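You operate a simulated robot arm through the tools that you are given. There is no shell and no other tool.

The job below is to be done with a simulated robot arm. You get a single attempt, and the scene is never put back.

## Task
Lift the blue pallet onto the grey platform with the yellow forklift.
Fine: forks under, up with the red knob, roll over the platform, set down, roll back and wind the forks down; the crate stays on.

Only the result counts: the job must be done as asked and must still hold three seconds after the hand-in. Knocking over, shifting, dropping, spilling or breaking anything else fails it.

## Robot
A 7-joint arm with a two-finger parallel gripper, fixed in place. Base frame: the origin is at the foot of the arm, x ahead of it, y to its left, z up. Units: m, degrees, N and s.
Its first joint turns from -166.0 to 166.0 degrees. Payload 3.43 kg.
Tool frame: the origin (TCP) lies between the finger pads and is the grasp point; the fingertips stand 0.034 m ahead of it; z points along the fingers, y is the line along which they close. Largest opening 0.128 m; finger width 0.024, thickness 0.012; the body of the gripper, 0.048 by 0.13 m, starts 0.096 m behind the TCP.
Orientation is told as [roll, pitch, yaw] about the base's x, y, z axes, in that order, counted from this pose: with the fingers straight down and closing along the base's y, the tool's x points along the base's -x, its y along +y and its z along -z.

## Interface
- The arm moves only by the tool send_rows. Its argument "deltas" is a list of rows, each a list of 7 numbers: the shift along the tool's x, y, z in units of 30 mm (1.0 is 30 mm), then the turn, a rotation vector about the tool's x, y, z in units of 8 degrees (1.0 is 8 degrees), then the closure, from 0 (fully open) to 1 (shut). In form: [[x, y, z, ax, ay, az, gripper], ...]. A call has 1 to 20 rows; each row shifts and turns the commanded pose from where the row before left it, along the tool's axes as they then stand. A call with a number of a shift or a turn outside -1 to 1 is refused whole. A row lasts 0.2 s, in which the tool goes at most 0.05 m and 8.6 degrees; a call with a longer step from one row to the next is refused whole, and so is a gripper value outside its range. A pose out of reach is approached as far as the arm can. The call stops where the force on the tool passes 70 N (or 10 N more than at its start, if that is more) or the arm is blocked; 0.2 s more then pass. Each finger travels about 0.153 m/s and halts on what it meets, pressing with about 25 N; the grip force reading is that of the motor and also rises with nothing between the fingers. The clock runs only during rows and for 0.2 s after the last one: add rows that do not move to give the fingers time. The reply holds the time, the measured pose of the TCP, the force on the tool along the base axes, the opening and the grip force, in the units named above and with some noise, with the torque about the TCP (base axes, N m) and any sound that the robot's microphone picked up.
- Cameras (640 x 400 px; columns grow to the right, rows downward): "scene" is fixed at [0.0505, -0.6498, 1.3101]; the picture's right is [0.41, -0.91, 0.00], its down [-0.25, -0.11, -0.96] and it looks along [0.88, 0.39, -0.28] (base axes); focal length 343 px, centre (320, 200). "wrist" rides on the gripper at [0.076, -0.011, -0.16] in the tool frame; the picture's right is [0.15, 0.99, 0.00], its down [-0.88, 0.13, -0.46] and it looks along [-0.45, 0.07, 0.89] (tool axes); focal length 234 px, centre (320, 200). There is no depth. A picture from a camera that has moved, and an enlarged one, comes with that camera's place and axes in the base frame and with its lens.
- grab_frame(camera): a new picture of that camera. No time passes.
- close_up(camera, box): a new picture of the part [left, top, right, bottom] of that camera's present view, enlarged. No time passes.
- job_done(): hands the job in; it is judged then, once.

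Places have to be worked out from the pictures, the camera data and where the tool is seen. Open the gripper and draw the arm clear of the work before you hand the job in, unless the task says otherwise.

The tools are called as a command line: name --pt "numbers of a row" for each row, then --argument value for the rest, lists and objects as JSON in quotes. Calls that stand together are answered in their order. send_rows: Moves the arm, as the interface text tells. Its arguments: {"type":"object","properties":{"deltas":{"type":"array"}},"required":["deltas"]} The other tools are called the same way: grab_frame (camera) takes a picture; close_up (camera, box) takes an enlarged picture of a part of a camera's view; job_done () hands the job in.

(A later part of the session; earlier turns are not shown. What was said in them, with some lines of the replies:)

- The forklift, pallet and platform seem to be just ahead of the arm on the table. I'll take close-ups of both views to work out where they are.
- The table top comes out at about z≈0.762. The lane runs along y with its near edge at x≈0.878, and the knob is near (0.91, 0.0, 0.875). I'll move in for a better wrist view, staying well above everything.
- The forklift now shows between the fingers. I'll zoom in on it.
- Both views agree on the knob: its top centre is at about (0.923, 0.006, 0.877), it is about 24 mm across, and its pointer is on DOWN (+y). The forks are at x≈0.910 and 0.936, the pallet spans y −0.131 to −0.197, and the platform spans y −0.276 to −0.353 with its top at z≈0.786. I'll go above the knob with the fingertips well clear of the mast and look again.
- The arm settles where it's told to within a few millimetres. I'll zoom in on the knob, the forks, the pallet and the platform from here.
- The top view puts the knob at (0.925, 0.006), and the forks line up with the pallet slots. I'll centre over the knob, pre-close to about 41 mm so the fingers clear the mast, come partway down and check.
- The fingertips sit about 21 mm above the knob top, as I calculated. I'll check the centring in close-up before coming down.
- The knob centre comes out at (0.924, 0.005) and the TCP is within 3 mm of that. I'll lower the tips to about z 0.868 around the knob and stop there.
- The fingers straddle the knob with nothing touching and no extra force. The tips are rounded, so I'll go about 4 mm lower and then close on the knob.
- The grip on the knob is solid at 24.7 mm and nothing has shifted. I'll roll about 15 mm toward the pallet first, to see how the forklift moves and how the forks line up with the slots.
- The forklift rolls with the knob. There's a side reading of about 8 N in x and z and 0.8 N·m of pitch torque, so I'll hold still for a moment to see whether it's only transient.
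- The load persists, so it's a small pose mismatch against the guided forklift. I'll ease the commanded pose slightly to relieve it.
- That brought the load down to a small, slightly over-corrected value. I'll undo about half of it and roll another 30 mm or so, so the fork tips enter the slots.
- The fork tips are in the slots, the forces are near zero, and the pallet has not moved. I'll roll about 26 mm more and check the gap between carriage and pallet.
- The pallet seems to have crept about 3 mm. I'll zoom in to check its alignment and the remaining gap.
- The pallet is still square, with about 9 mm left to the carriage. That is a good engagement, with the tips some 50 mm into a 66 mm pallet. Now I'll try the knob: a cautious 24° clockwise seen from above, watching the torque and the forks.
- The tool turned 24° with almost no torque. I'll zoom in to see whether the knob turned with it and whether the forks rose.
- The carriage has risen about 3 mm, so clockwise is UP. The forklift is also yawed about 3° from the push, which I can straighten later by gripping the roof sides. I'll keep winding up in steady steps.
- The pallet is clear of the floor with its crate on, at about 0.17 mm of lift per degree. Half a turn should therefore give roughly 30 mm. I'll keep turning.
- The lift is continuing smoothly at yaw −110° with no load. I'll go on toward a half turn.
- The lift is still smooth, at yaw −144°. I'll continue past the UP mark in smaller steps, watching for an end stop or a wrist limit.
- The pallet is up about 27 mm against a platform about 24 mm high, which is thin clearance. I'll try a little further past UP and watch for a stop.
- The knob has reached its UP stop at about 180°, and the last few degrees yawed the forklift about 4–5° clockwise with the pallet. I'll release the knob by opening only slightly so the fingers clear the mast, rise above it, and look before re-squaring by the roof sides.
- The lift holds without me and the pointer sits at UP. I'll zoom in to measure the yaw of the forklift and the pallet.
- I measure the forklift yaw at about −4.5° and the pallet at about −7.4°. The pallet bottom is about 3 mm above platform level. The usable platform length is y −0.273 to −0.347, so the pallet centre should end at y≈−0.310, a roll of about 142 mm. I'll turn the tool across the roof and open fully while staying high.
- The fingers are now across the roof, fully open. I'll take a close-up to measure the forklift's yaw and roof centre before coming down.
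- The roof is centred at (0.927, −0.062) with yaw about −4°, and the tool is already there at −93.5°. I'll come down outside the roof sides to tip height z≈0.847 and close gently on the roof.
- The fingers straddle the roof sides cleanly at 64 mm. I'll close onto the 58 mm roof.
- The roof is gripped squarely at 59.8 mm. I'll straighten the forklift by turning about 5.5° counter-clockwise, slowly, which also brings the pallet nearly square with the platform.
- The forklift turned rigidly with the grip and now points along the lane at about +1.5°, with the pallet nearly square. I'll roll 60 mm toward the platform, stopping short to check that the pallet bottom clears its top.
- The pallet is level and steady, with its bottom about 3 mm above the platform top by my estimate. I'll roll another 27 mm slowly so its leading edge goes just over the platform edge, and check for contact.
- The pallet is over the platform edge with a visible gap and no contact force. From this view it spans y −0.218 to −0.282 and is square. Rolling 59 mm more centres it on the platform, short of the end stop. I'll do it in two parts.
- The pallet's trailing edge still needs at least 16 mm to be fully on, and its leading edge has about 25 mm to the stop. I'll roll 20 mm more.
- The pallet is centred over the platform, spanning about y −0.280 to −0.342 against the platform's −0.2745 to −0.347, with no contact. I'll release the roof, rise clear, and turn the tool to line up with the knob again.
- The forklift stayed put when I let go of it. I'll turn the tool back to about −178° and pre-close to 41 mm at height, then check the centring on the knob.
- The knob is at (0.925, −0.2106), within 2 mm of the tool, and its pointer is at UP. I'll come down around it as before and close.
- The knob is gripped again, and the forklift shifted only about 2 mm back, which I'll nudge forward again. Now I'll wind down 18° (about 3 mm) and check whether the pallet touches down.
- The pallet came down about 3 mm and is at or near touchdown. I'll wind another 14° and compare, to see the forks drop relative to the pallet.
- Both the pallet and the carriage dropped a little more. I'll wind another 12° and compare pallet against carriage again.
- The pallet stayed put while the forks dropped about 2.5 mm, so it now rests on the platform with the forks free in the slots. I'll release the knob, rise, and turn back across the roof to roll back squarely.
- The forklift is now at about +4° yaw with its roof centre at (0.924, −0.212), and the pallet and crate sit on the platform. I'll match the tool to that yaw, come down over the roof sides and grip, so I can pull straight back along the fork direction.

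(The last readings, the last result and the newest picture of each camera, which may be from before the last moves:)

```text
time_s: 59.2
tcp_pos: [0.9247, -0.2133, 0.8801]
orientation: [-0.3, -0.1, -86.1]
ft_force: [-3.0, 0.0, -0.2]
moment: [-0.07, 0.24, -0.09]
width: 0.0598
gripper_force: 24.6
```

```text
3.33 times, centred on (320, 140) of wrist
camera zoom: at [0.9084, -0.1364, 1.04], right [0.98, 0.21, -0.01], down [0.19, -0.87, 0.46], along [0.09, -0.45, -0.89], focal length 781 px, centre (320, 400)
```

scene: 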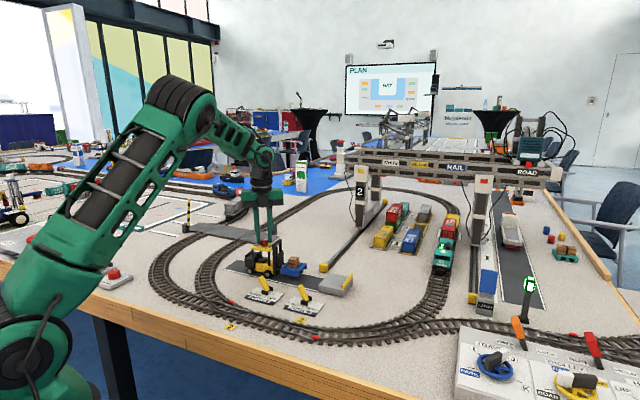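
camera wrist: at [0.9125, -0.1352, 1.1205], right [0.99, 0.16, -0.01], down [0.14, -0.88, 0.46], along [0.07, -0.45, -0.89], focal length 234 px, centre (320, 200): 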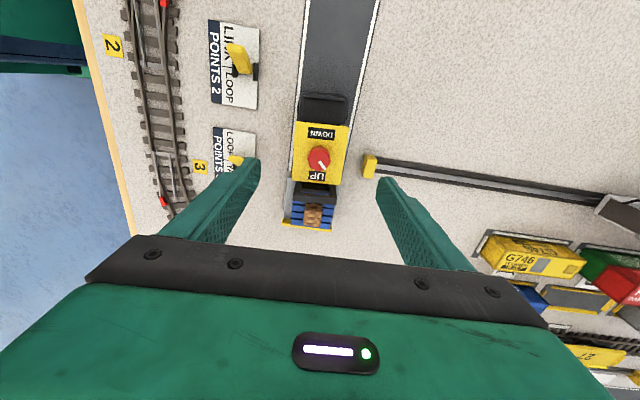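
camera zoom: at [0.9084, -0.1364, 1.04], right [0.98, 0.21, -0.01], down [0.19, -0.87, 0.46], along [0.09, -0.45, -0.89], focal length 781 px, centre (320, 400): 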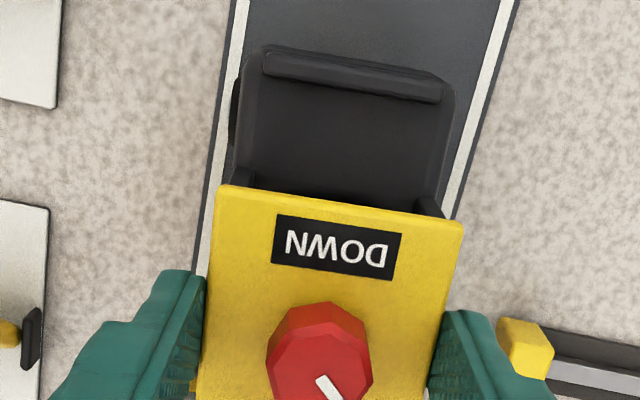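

The roof is gripped and squared. I'll pull back 12 mm along the fork axis and check that the pallet does not follow.

send_rows --pt "0.05 0 0 0 0 0 0.62" --pt "0.1 0 0 0 0 0 0.62" --pt "0.1 0 0 0 0 0 0.62" --pt "0.1 0 0 0 0 0 0.62" --pt "0.05 0 0 0 0 0 0.62" --pt "0 0 0 0 0 0 0.62"

close_up --camera "scene" --box '[270, 235, 360, 295]'

close_up --camera "scene" --box '[315, 262, 345, 282]'

```text
time_s: 60.6
tcp_pos: [0.9231, -0.1994, 0.881]
orientation: [-0.3, 0.0, -86.0]
ft_force: [0.5, -0.1, 0.4]
moment: [-0.09, -0.01, 0.02]
width: 0.0597
gripper_force: 24.6
```

```text
6.67 times, centred on (315, 265) of scene
camera zoom: at [0.0505, -0.6498, 1.3101], right [0.41, -0.91, 0.0], down [-0.25, -0.11, -0.96], along [0.88, 0.39, -0.28], focal length 2289 px, centre (353, -233)
```

zoom: 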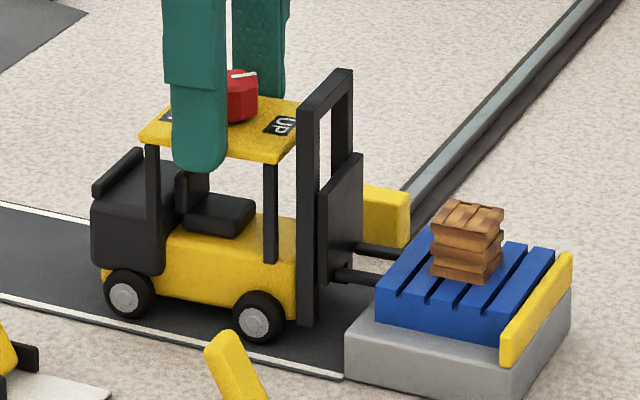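

```text
16.00 times, centred on (330, 272) of scene
camera zoom: at [0.0505, -0.6498, 1.3101], right [0.41, -0.91, 0.0], down [-0.25, -0.11, -0.96], along [0.88, 0.39, -0.28], focal length 5493 px, centre (160, -952)
```

zoom: 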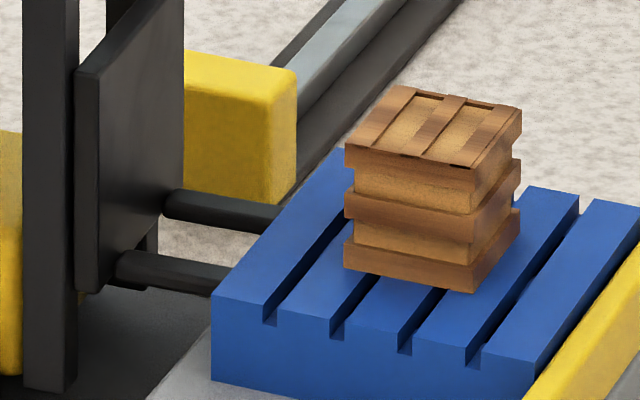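

The pallet has not moved at all. I'll pull back about 60 mm more, steadily, to bring the forks out of the slots.

send_rows --pt "0.08 0 0 0 0 0 0.62" --pt "0.15 0 0 0 0 0 0.62" --pt "0.2 0 0 0 0 0 0.62" --pt "0.2 0 0 0 0 0 0.62" --pt "0.2 0 0 0 0 0 0.62" --pt "0.2 0 0 0 0 0 0.62" --pt "0.2 0 0 0 0 0 0.62" --pt "0.2 0 0 0 0 0 0.62" --pt "0.2 0 0 0 0 0 0.62" --pt "0.2 0 0 0 0 0 0.62" --pt "0.15 0 0 0 0 0 0.62" --pt "0.08 0 0 0 0 0 0.62" --pt "0 0 0 0 0 0 0.62"

close_up --camera "scene" --box '[250, 230, 355, 300]'

close_up --camera "scene" --box '[315, 262, 345, 282]'

```text
time_s: 63.4
tcp_pos: [0.9193, -0.1385, 0.8821]
orientation: [-0.4, -0.1, -86.1]
ft_force: [-0.5, 0.5, -0.5]
moment: [-0.08, 0.04, 0.03]
width: 0.0598
gripper_force: 24.8
```

```text
5.71 times, centred on (302, 265) of scene
camera zoom: at [0.0505, -0.6498, 1.3101], right [0.41, -0.91, 0.0], down [-0.25, -0.11, -0.96], along [0.88, 0.39, -0.28], focal length 1962 px, centre (420, -171)
```

zoom: 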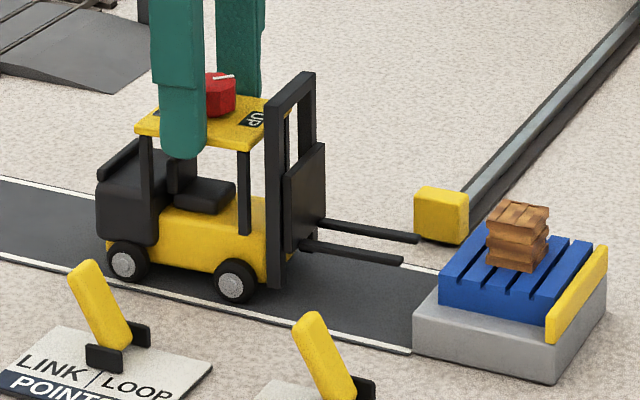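

```text
16.00 times, centred on (330, 272) of scene
camera zoom: at [0.0505, -0.6498, 1.3101], right [0.41, -0.91, 0.0], down [-0.25, -0.11, -0.96], along [0.88, 0.39, -0.28], focal length 5493 px, centre (160, -952)
```

zoom: 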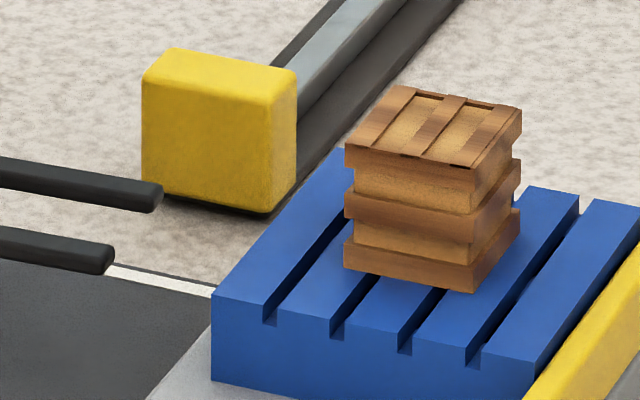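

The forks are fully out and the pallet and crate are exactly where they were. I'll straighten the forklift and roll it back along the lane to near its starting place.

send_rows --pt "0.1 0 0 0 0 0.12 0.62" --pt "0.15 0.01 0 0 0 0.12 0.62" --pt "0.2 0.01 0 0 0 0.13 0.62" --pt "0.2 0.01 0 0 0 0.13 0.62" --pt "0.25 0.01 0 0 0 0 0.62" --pt "0.25 0.01 0 0 0 0 0.62" --pt "0.25 0.01 0 0 0 0 0.62" --pt "0.25 0.01 0 0 0 0 0.62" --pt "0.25 0.01 0 0 0 0 0.62" --pt "0.25 0.01 0 0 0 0 0.62" --pt "0.25 0.01 0 0 0 0 0.62" --pt "0.25 0.01 0 0 0 0 0.62" --pt "0.25 0.01 0 0 0 0 0.62" --pt "0.25 0.01 0 0 0 0 0.62" --pt "0.25 0.01 0 0 0 0 0.62" --pt "0.25 0 0 0 0 0 0.62" --pt "0.2 0 0 0 0 0 0.62" --pt "0.15 0 0 0 0 0 0.62" --pt "0.08 0 0 0 0 0 0.62" --pt "0 0 0 0 0 0 0.62"

close_up --camera "scene" --box '[220, 220, 370, 310]'

grab_frame --camera "wrist"

```text
time_s: 67.6
tcp_pos: [0.923, -0.0144, 0.8806]
orientation: [-0.2, -0.1, -90.1]
ft_force: [-0.1, -0.1, -1.0]
moment: [-0.04, 0.02, -0.01]
width: 0.0597
gripper_force: 24.8
```

```text
4.27 times, centred on (295, 265) of scene
camera zoom: at [0.0505, -0.6498, 1.3101], right [0.41, -0.91, 0.0], down [-0.25, -0.11, -0.96], along [0.88, 0.39, -0.28], focal length 1465 px, centre (427, -77)
```

zoom: 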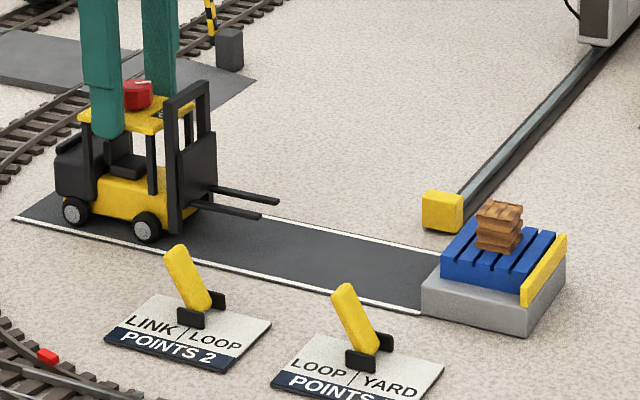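

```text
taken
camera wrist: at [0.9117, 0.0612, 1.0401], right [0.99, 0.14, -0.01], down [0.13, -0.88, 0.46], along [0.06, -0.45, -0.89], focal length 234 px, centre (320, 200)
```

wrist: 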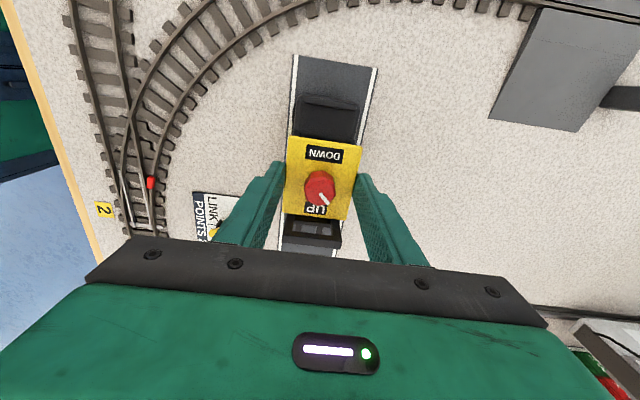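

The forklift is straight on the lane near its start, well clear of the platform. I'll release the roof, rise, and turn to the knob's present angle of about −137° to wind the forks fully down.

send_rows --pt "0 0 0 0 0 0 0.55" --pt "0 0 0 0 0 0 0.45" --pt "0 0 0 0 0 0 0.3" --pt "0 0 0 0 0 0 0.2" --pt "0 0 -0.5 0 0 0 0.2" --pt "0 0 -0.8 0 0 0 0.2" --pt "0 0 -0.8 0 0 0 0.2" --pt "0 0 -0.5 0 0 0 0.2" --pt "0 0 0 0 0 0.5 0.4" --pt "0 0 0 0 0 0.9 0.5" --pt "0 0 0 0 0 0.9 0.6" --pt "0 0 0 0 0 0.9 0.68" --pt "0 0 0 0 0 0.9 0.68" --pt "0 0 0 0 0 0.9 0.68" --pt "0 0 0 0 0 0.9 0.68" --pt "0 0 0 0 0 0 0.68"

close_up --camera "wrist" --box '[250, 90, 400, 200]'

close_up --camera "scene" --box '[220, 200, 310, 260]'

```text
time_s: 71.0
tcp_pos: [0.9242, -0.0139, 0.9585]
orientation: [-0.1, -0.2, -137.3]
ft_force: [0.6, -0.2, 0.0]
moment: [-0.02, 0.02, -0.01]
width: 0.0411
gripper_force: 0.1
```

```text
3.64 times, centred on (325, 145) of wrist
camera zoom: at [0.9719, 0.045, 1.1185], right [0.78, -0.63, 0.0], down [-0.56, -0.69, 0.46], along [-0.29, -0.36, -0.89], focal length 852 px, centre (302, 400)
```

zoom: 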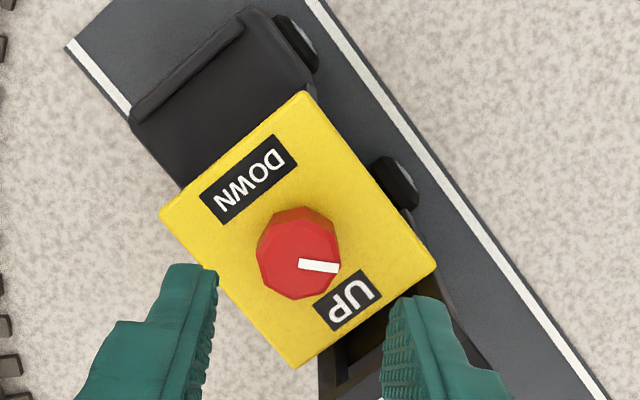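

```text
6.67 times, centred on (265, 230) of scene
camera zoom: at [0.0505, -0.6498, 1.3101], right [0.41, -0.91, 0.0], down [-0.25, -0.11, -0.96], along [0.88, 0.39, -0.28], focal length 2289 px, centre (687, 0)
```

zoom: 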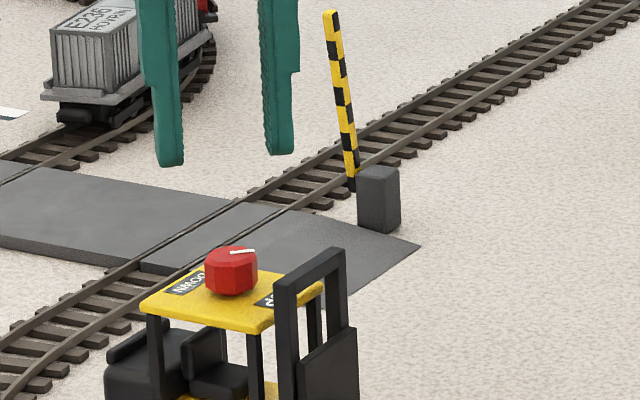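

The pointer matches the tool angle and the knob is within 2 mm of centre. I'll come down, grip the knob, and start winding down counter-clockwise.

send_rows --pt "-0.06 0 0.3 0 0 0 0.68" --pt "0 0 0.5 0 0 0 0.68" --pt "0 0 0.5 0 0 0 0.68" --pt "0 0 0.4 0 0 0 0.68" --pt "0 0 0.24 0 0 0 0.68" --pt "0 0 0 0 0 0 0.68" --pt "0 0 0 0 0 0 0.75" --pt "0 0 0 0 0 0 0.82" --pt "0 0 0 0 0 0 0.9" --pt "0 0 0 0 0 0 0.9" --pt "0 0 0 0 0 -0.5 0.9" --pt "0 0 0 0 0 -0.8 0.9" --pt "0 0 0 0 0 -0.8 0.9" --pt "0 0 0 0 0 -0.8 0.9" --pt "0 0 0 0 0 -0.8 0.9" --pt "0 0 0 0 0 -0.3 0.9" --pt "0 0 0 0 0 0 0.9"

close_up --camera "scene" --box '[220, 215, 320, 280]'

close_up --camera "wrist" --box '[250, 90, 400, 200]'

```text
time_s: 74.6
tcp_pos: [0.9215, -0.0167, 0.9]
orientation: [-0.3, -0.1, -105.2]
ft_force: [0.7, -1.3, 1.7]
moment: [0.01, -0.23, 0.04]
width: 0.025
gripper_force: 25.4
```

```text
6.15 times, centred on (270, 248) of scene
camera zoom: at [0.0505, -0.6498, 1.3101], right [0.41, -0.91, 0.0], down [-0.25, -0.11, -0.96], along [0.88, 0.39, -0.28], focal length 2113 px, centre (628, -92)
```

zoom: 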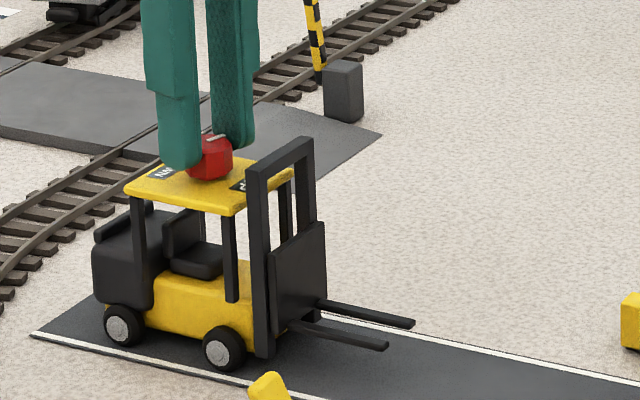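

```text
3.64 times, centred on (325, 145) of wrist
camera zoom: at [0.9312, 0.0601, 1.0607], right [0.99, -0.12, -0.01], down [-0.1, -0.88, 0.46], along [-0.06, -0.45, -0.89], focal length 852 px, centre (302, 400)
```

zoom: 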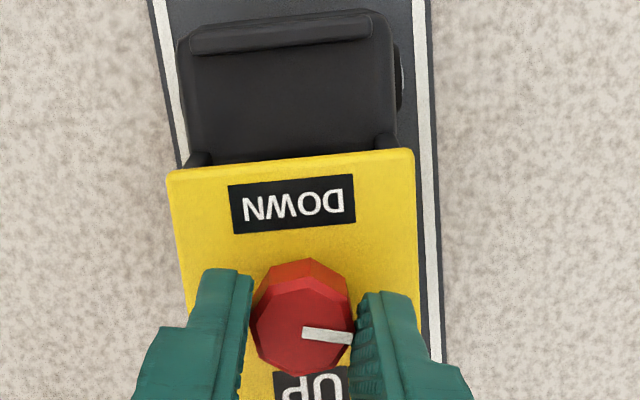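

The knob turns freely and the forks are coming down. I'll continue winding to about −25°.

send_rows --pt "0 0 0 0 0 -0.5 0.9" --pt "0 0 0 0 0 -0.8 0.9" --pt "0 0 0 0 0 -0.8 0.9" --pt "0 0 0 0 0 -0.8 0.9" --pt "0 0 0 0 0 -0.8 0.9" --pt "0 0 0 0 0 -0.8 0.9" --pt "0 0 0 0 0 -0.8 0.9" --pt "0 0 0 0 0 -0.8 0.9" --pt "0 0 0 0 0 -0.8 0.9" --pt "0 0 0 0 0 -0.8 0.9" --pt "0 0 0 0 0 -0.8 0.9" --pt "0 0 0 0 0 -0.8 0.9" --pt "0 0 0 0 0 -0.7 0.9" --pt "0 0 0 0 0 0 0.9"

close_up --camera "scene" --box '[220, 215, 320, 280]'

close_up --camera "wrist" --box '[200, 90, 400, 200]'

```text
time_s: 77.6
tcp_pos: [0.9205, -0.0169, 0.9016]
orientation: [0.0, 0.2, -25.1]
ft_force: [1.2, -0.5, 13.6]
moment: [0.1, -0.04, 0.03]
width: 0.0249
gripper_force: 25.1
```

```text
6.15 times, centred on (270, 248) of scene
camera zoom: at [0.0505, -0.6498, 1.3101], right [0.41, -0.91, 0.0], down [-0.25, -0.11, -0.96], along [0.88, 0.39, -0.28], focal length 2113 px, centre (628, -92)
```

zoom: 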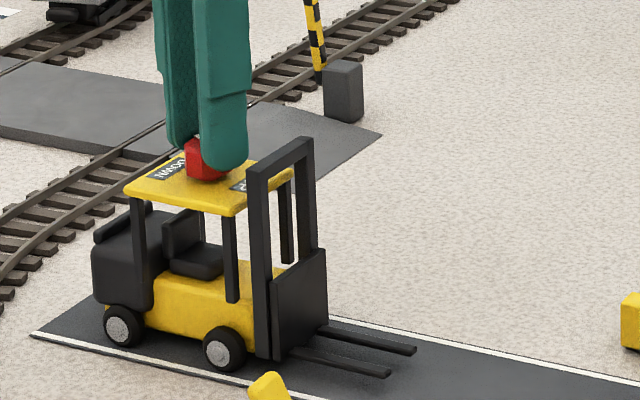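

```text
3.20 times, centred on (300, 145) of wrist
camera zoom: at [0.8484, 0.0058, 1.061], right [0.29, 0.96, 0.0], down [0.85, -0.26, 0.45], along [0.43, -0.13, -0.89], focal length 749 px, centre (384, 376)
```

zoom: 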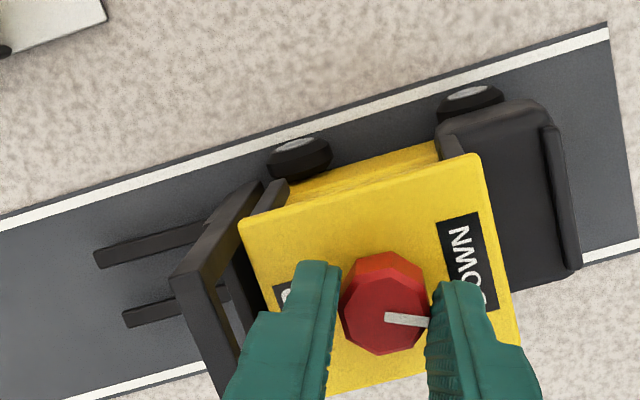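

The forks are nearly at the floor, and about 13 N of vertical load has built up. I'll lift the tool a hair to relieve it and wind the last 23° gently to the DOWN end.

send_rows --pt "0 0 -0.04 0 0 0 0.9" --pt "0 0 0 0 0 -0.5 0.9" --pt "0 0 0 0 0 -0.6 0.9" --pt "0 0 0 0 0 -0.6 0.9" --pt "0 0 0 0 0 -0.6 0.9" --pt "0 0 0 0 0 -0.5 0.9" --pt "0 0 0 0 0 0 0.9"

close_up --camera "scene" --box '[220, 215, 320, 280]'

close_up --camera "wrist" --box '[200, 90, 400, 200]'

```text
time_s: 79.2
tcp_pos: [0.9206, -0.0161, 0.9018]
orientation: [0.0, 0.4, -2.8]
ft_force: [-0.7, -0.7, 0.3]
moment: [-0.05, 0.0, 0.01]
width: 0.0248
gripper_force: 24.8
```

```text
6.15 times, centred on (270, 248) of scene
camera zoom: at [0.0505, -0.6498, 1.3101], right [0.41, -0.91, 0.0], down [-0.25, -0.11, -0.96], along [0.88, 0.39, -0.28], focal length 2113 px, centre (628, -92)
```

zoom: 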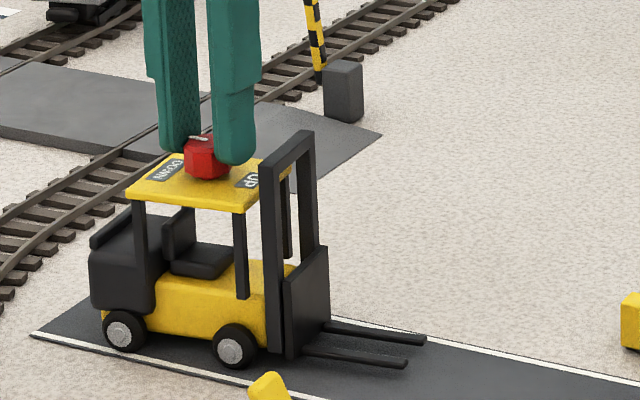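

```text
3.20 times, centred on (300, 145) of wrist
camera zoom: at [0.8455, -0.0242, 1.0619], right [-0.1, 1.0, 0.0], down [0.89, 0.09, 0.45], along [0.45, 0.04, -0.89], focal length 749 px, centre (384, 376)
```

zoom: 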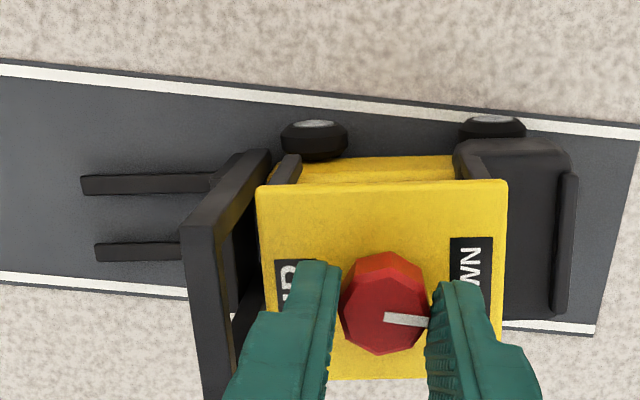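

The last few degrees turned the forklift about 6° instead of the knob, and the pointer still reads about 8° short of DOWN relative to the roof. I'll press down slightly so the wheels hold, and try a small further turn to see whether this is the stop.

send_rows --pt "0 0 0.05 0 0 0 0.9" --pt "0 0 0 0 0 -0.3 0.9" --pt "0 0 0 0 0 -0.3 0.9" --pt "0 0 0 0 0 0 0.9" --pt "0 0 0 0 0 0 0.9"

close_up --camera "wrist" --box '[200, 90, 400, 200]'

close_up --camera "scene" --box '[220, 215, 320, 280]'

```text
time_s: 80.4
tcp_pos: [0.9227, -0.0168, 0.9006]
orientation: [0.0, 0.2, 1.9]
ft_force: [3.0, 0.7, 9.5]
moment: [0.07, -0.01, 0.01]
width: 0.0249
gripper_force: 24.8
```

```text
3.20 times, centred on (300, 145) of wrist
camera zoom: at [0.8461, -0.0301, 1.061], right [-0.18, 0.98, 0.0], down [0.88, 0.16, 0.45], along [0.45, 0.08, -0.89], focal length 749 px, centre (384, 376)
```

zoom: 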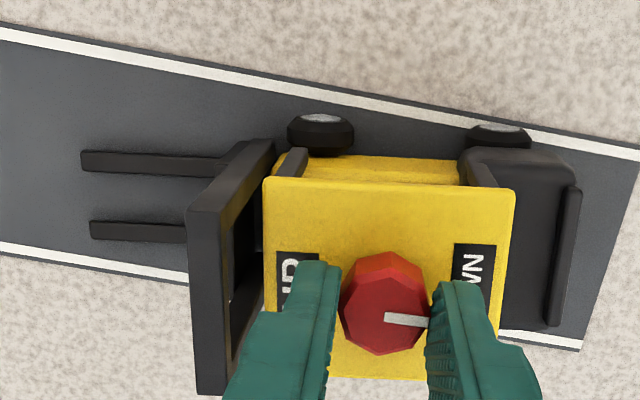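

```text
6.15 times, centred on (270, 248) of scene
camera zoom: at [0.0505, -0.6498, 1.3101], right [0.41, -0.91, 0.0], down [-0.25, -0.11, -0.96], along [0.88, 0.39, -0.28], focal length 2113 px, centre (628, -92)
```

zoom: 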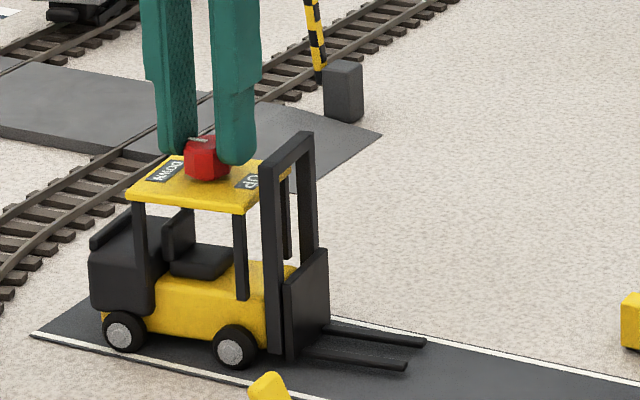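

Pressed down, the wheels hold and the knob turned relative to the roof, so the stop is not yet reached. The pointer is about 4–6° from its starting position, so I'll turn the rest.

send_rows --pt "0 0 0.01 0 0 0 0.9" --pt "0 0 0 0 0 -0.3 0.9" --pt "0 0 0 0 0 -0.3 0.9" --pt "0 0 0 0 0 -0.2 0.9" --pt "0 0 0 0 0 0 0.9" --pt "0 0 0 0 0 0 0.9"

close_up --camera "wrist" --box '[200, 90, 400, 200]'

close_up --camera "scene" --box '[220, 215, 320, 280]'

```text
time_s: 81.8
tcp_pos: [0.9205, -0.0171, 0.901]
orientation: [0.0, 0.2, 8.2]
ft_force: [11.1, 1.3, 19.0]
moment: [0.02, -0.63, 0.02]
width: 0.0251
gripper_force: 25.5
```

```text
3.20 times, centred on (300, 145) of wrist
camera zoom: at [0.8473, -0.0384, 1.0607], right [-0.29, 0.96, 0.0], down [0.85, 0.26, 0.45], along [0.43, 0.13, -0.89], focal length 749 px, centre (384, 376)
```

zoom: 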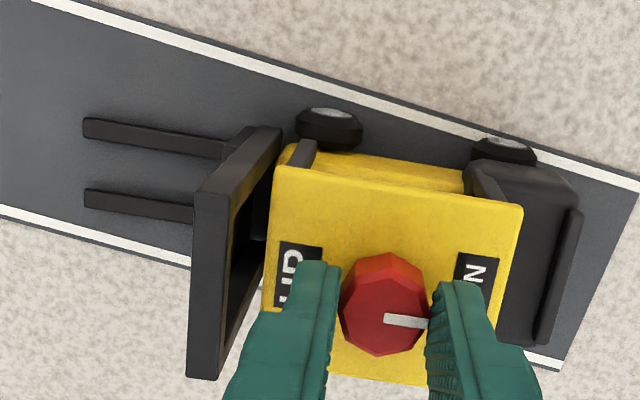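

```text
6.15 times, centred on (270, 248) of scene
camera zoom: at [0.0505, -0.6498, 1.3101], right [0.41, -0.91, 0.0], down [-0.25, -0.11, -0.96], along [0.88, 0.39, -0.28], focal length 2113 px, centre (628, -92)
```

zoom: 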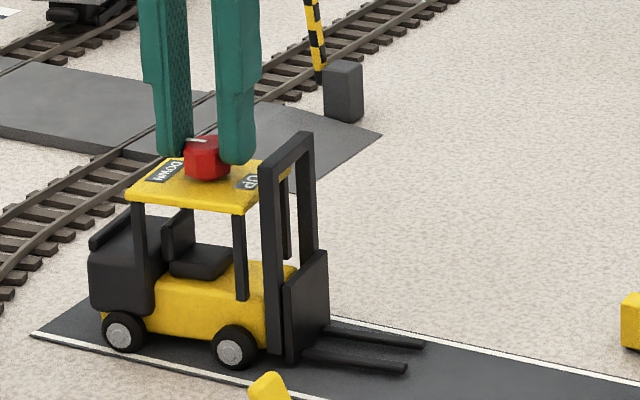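

The pointer now sits just where it was at the start relative to the roof, and the forks are at floor level. I'll ease the load, release the knob, rise clear of the mast, and look over the whole scene.

send_rows --pt "0.03 0 -0.04 0 0 0 0.9" --pt "0 0 0 0 0 0 0.8" --pt "0 0 0 0 0 0 0.7" --pt "0 0 0 0 0 0 0.68" --pt "0 0 -0.4 0 0 0 0.68" --pt "0 0 -0.6 0 0 0 0.68" --pt "0 0 -0.6 0 0 0 0.68" --pt "0 0 -0.4 0 0 0 0.68" --pt "0 0 0 0 0 0 0.68"

close_up --camera "wrist" --box '[130, 60, 400, 200]'

close_up --camera "scene" --box '[210, 210, 370, 310]'

close_up --camera "scene" --box '[220, 225, 310, 285]'

```text
time_s: 83.8
tcp_pos: [0.9209, -0.0166, 0.9618]
orientation: [0.0, 0.3, 8.2]
ft_force: [-0.4, 0.1, -0.1]
moment: [-0.05, 0.0, 0.02]
width: 0.041
gripper_force: 0.0
```

```text
2.37 times, centred on (265, 130) of wrist
camera zoom: at [0.8472, -0.0387, 1.1212], right [-0.29, 0.96, 0.0], down [0.85, 0.26, 0.45], along [0.43, 0.13, -0.89], focal length 555 px, centre (450, 366)
```

zoom: 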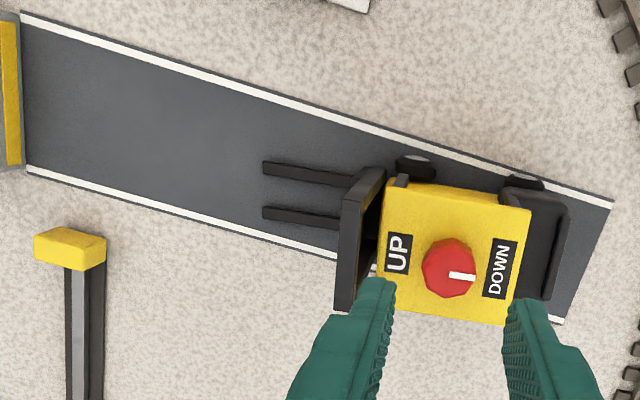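

```text
4.00 times, centred on (290, 260) of scene
camera zoom: at [0.0505, -0.6498, 1.3101], right [0.41, -0.91, 0.0], down [-0.25, -0.11, -0.96], along [0.88, 0.39, -0.28], focal length 1373 px, centre (440, -40)
```

zoom: 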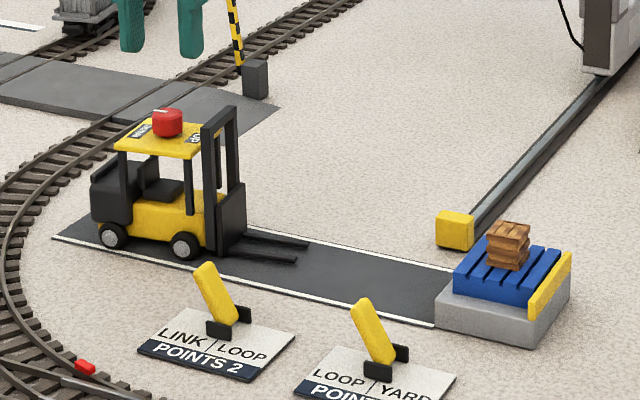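

```text
6.67 times, centred on (265, 255) of scene
camera zoom: at [0.0505, -0.6498, 1.3101], right [0.41, -0.91, 0.0], down [-0.25, -0.11, -0.96], along [0.88, 0.39, -0.28], focal length 2289 px, centre (687, -167)
```

zoom: 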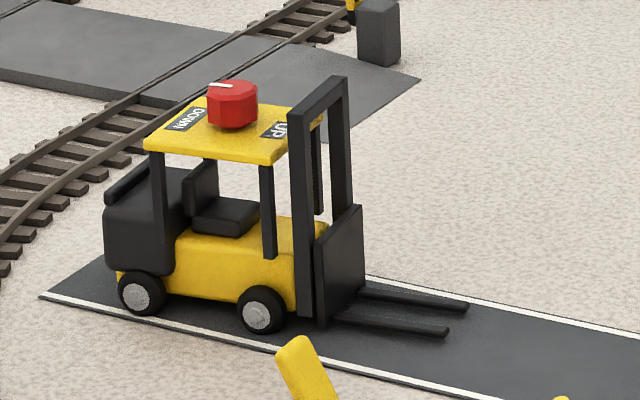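

Everything looks right: forks down, knob at DOWN, forklift upright on the lane, and pallet with crate on the platform. I'll raise the arm, open the gripper and draw back to a clear spot with a view of the platform.

send_rows --pt "0 0 -0.6 0 0 0 0.68" --pt "0 0 -0.9 0 0 0 0.6" --pt "0 0 -0.9 0 0 0 0.4" --pt "0 0 -0.9 0 0 0 0.2" --pt "0 0 -0.9 0 0 0 0" --pt "0 0 -0.9 0 0 0 0" --pt "0.8 -0.8 -0.3 0 0 0 0" --pt "0.8 -0.8 -0.3 0 0 0 0" --pt "0.8 -0.8 -0.3 0 0 0 0" --pt "0.8 -0.8 -0.3 0 0 0 0" --pt "0.8 -0.8 -0.2 0 0 0 0" --pt "0.8 -0.8 0 0 0 0 0" --pt "0.8 -0.8 0 0 0 0 0" --pt "0.8 -0.8 0 0 0 0 0" --pt "0.4 -0.4 0 0 0 0 0" --pt "0 0 0 0 0 0 0"

grab_frame --camera "wrist"

grab_frame --camera "scene"

close_up --camera "scene" --box '[300, 255, 360, 295]'

```text
time_s: 87.2
tcp_pos: [0.7495, -0.25, 1.158]
orientation: [0.0, 0.3, 8.2]
ft_force: [-0.6, 0.2, -0.3]
moment: [0.01, -0.01, 0.01]
width: 0.1279
gripper_force: 0.1
```

```text
taken
camera wrist: at [0.6757, -0.2712, 1.3179], right [-0.29, 0.96, 0.0], down [0.85, 0.26, 0.45], along [0.43, 0.13, -0.89], focal length 234 px, centre (320, 200)
```

wrist: 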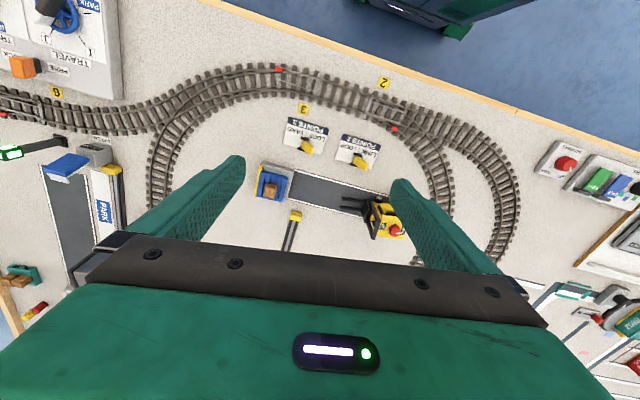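

```text
taken
```

scene: 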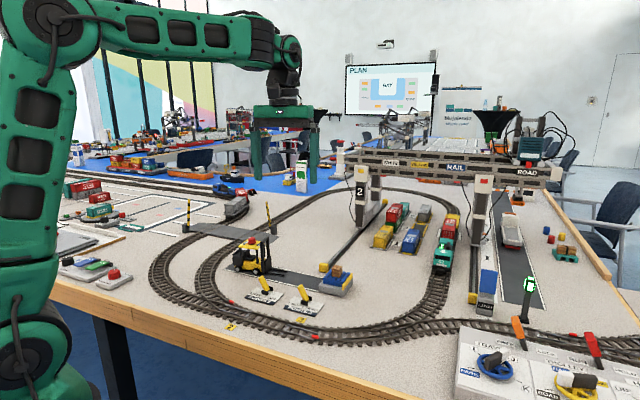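

```text
10.00 times, centred on (330, 275) of scene
camera zoom: at [0.0505, -0.6498, 1.3101], right [0.41, -0.91, 0.0], down [-0.25, -0.11, -0.96], along [0.88, 0.39, -0.28], focal length 3433 px, centre (220, -550)
```

zoom: 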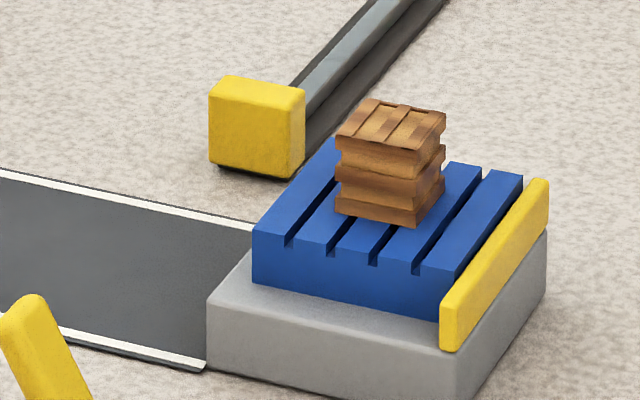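

The arm is clear with its gripper open. One last look from above at the pallet on the platform and the forklift before handing in.

close_up --camera "wrist" --box '[240, 140, 420, 250]'

close_up --camera "wrist" --box '[245, 155, 310, 205]'

```text
3.56 times, centred on (330, 195) of wrist
camera zoom: at [0.6757, -0.2712, 1.3179], right [-0.29, 0.96, 0.0], down [0.85, 0.26, 0.45], along [0.43, 0.13, -0.89], focal length 833 px, centre (284, 218)
```

zoom: 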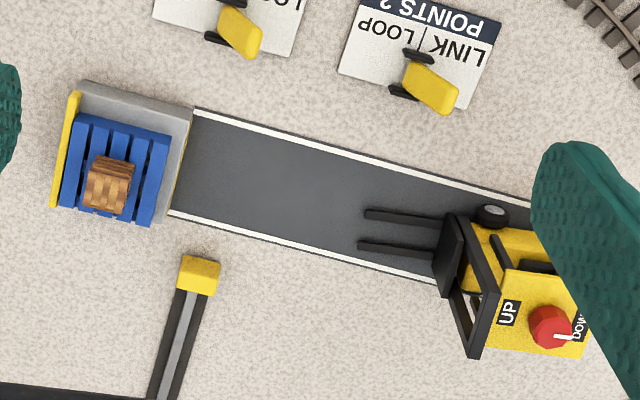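

```text
8.00 times, centred on (278, 180) of wrist
camera zoom: at [0.6757, -0.2712, 1.3179], right [-0.29, 0.96, 0.0], down [0.85, 0.26, 0.45], along [0.43, 0.13, -0.89], focal length 1873 px, centre (660, 360)
```

zoom: 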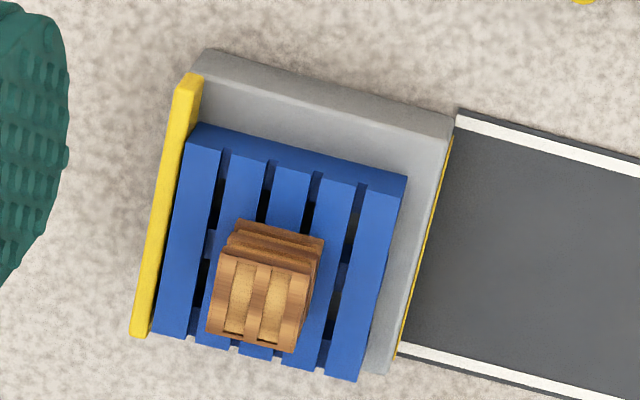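

The pallet lies flat and fully on the platform with its crate on. The forks are down and withdrawn, nothing else has moved, and the arm is clear and open, so I'm handing in.

job_done

```text
The job is handed in.
```

The blue pallet is on the grey platform with its crate still on, and I've handed the job in. The tool only confirmed the hand-in, so I don't know yet how it was judged.

- **Pallet:** it sits flat with its whole footprint on the platform. It is off-centre, about 3 mm inside the far edge and very close to the yellow end stop.
- **Forklift:** it is rolled back close to its starting place and upright on the lane. The forks are fully down and the knob is back at DOWN. It ended turned about 8° off the lane direction, because the last turn of the knob swung it a little; I left it that way rather than risk disturbing anything.
- **Surroundings:** the final pictures show nothing else moved or knocked.
- **Arm:** it is drawn back clear of the work with the gripper open.
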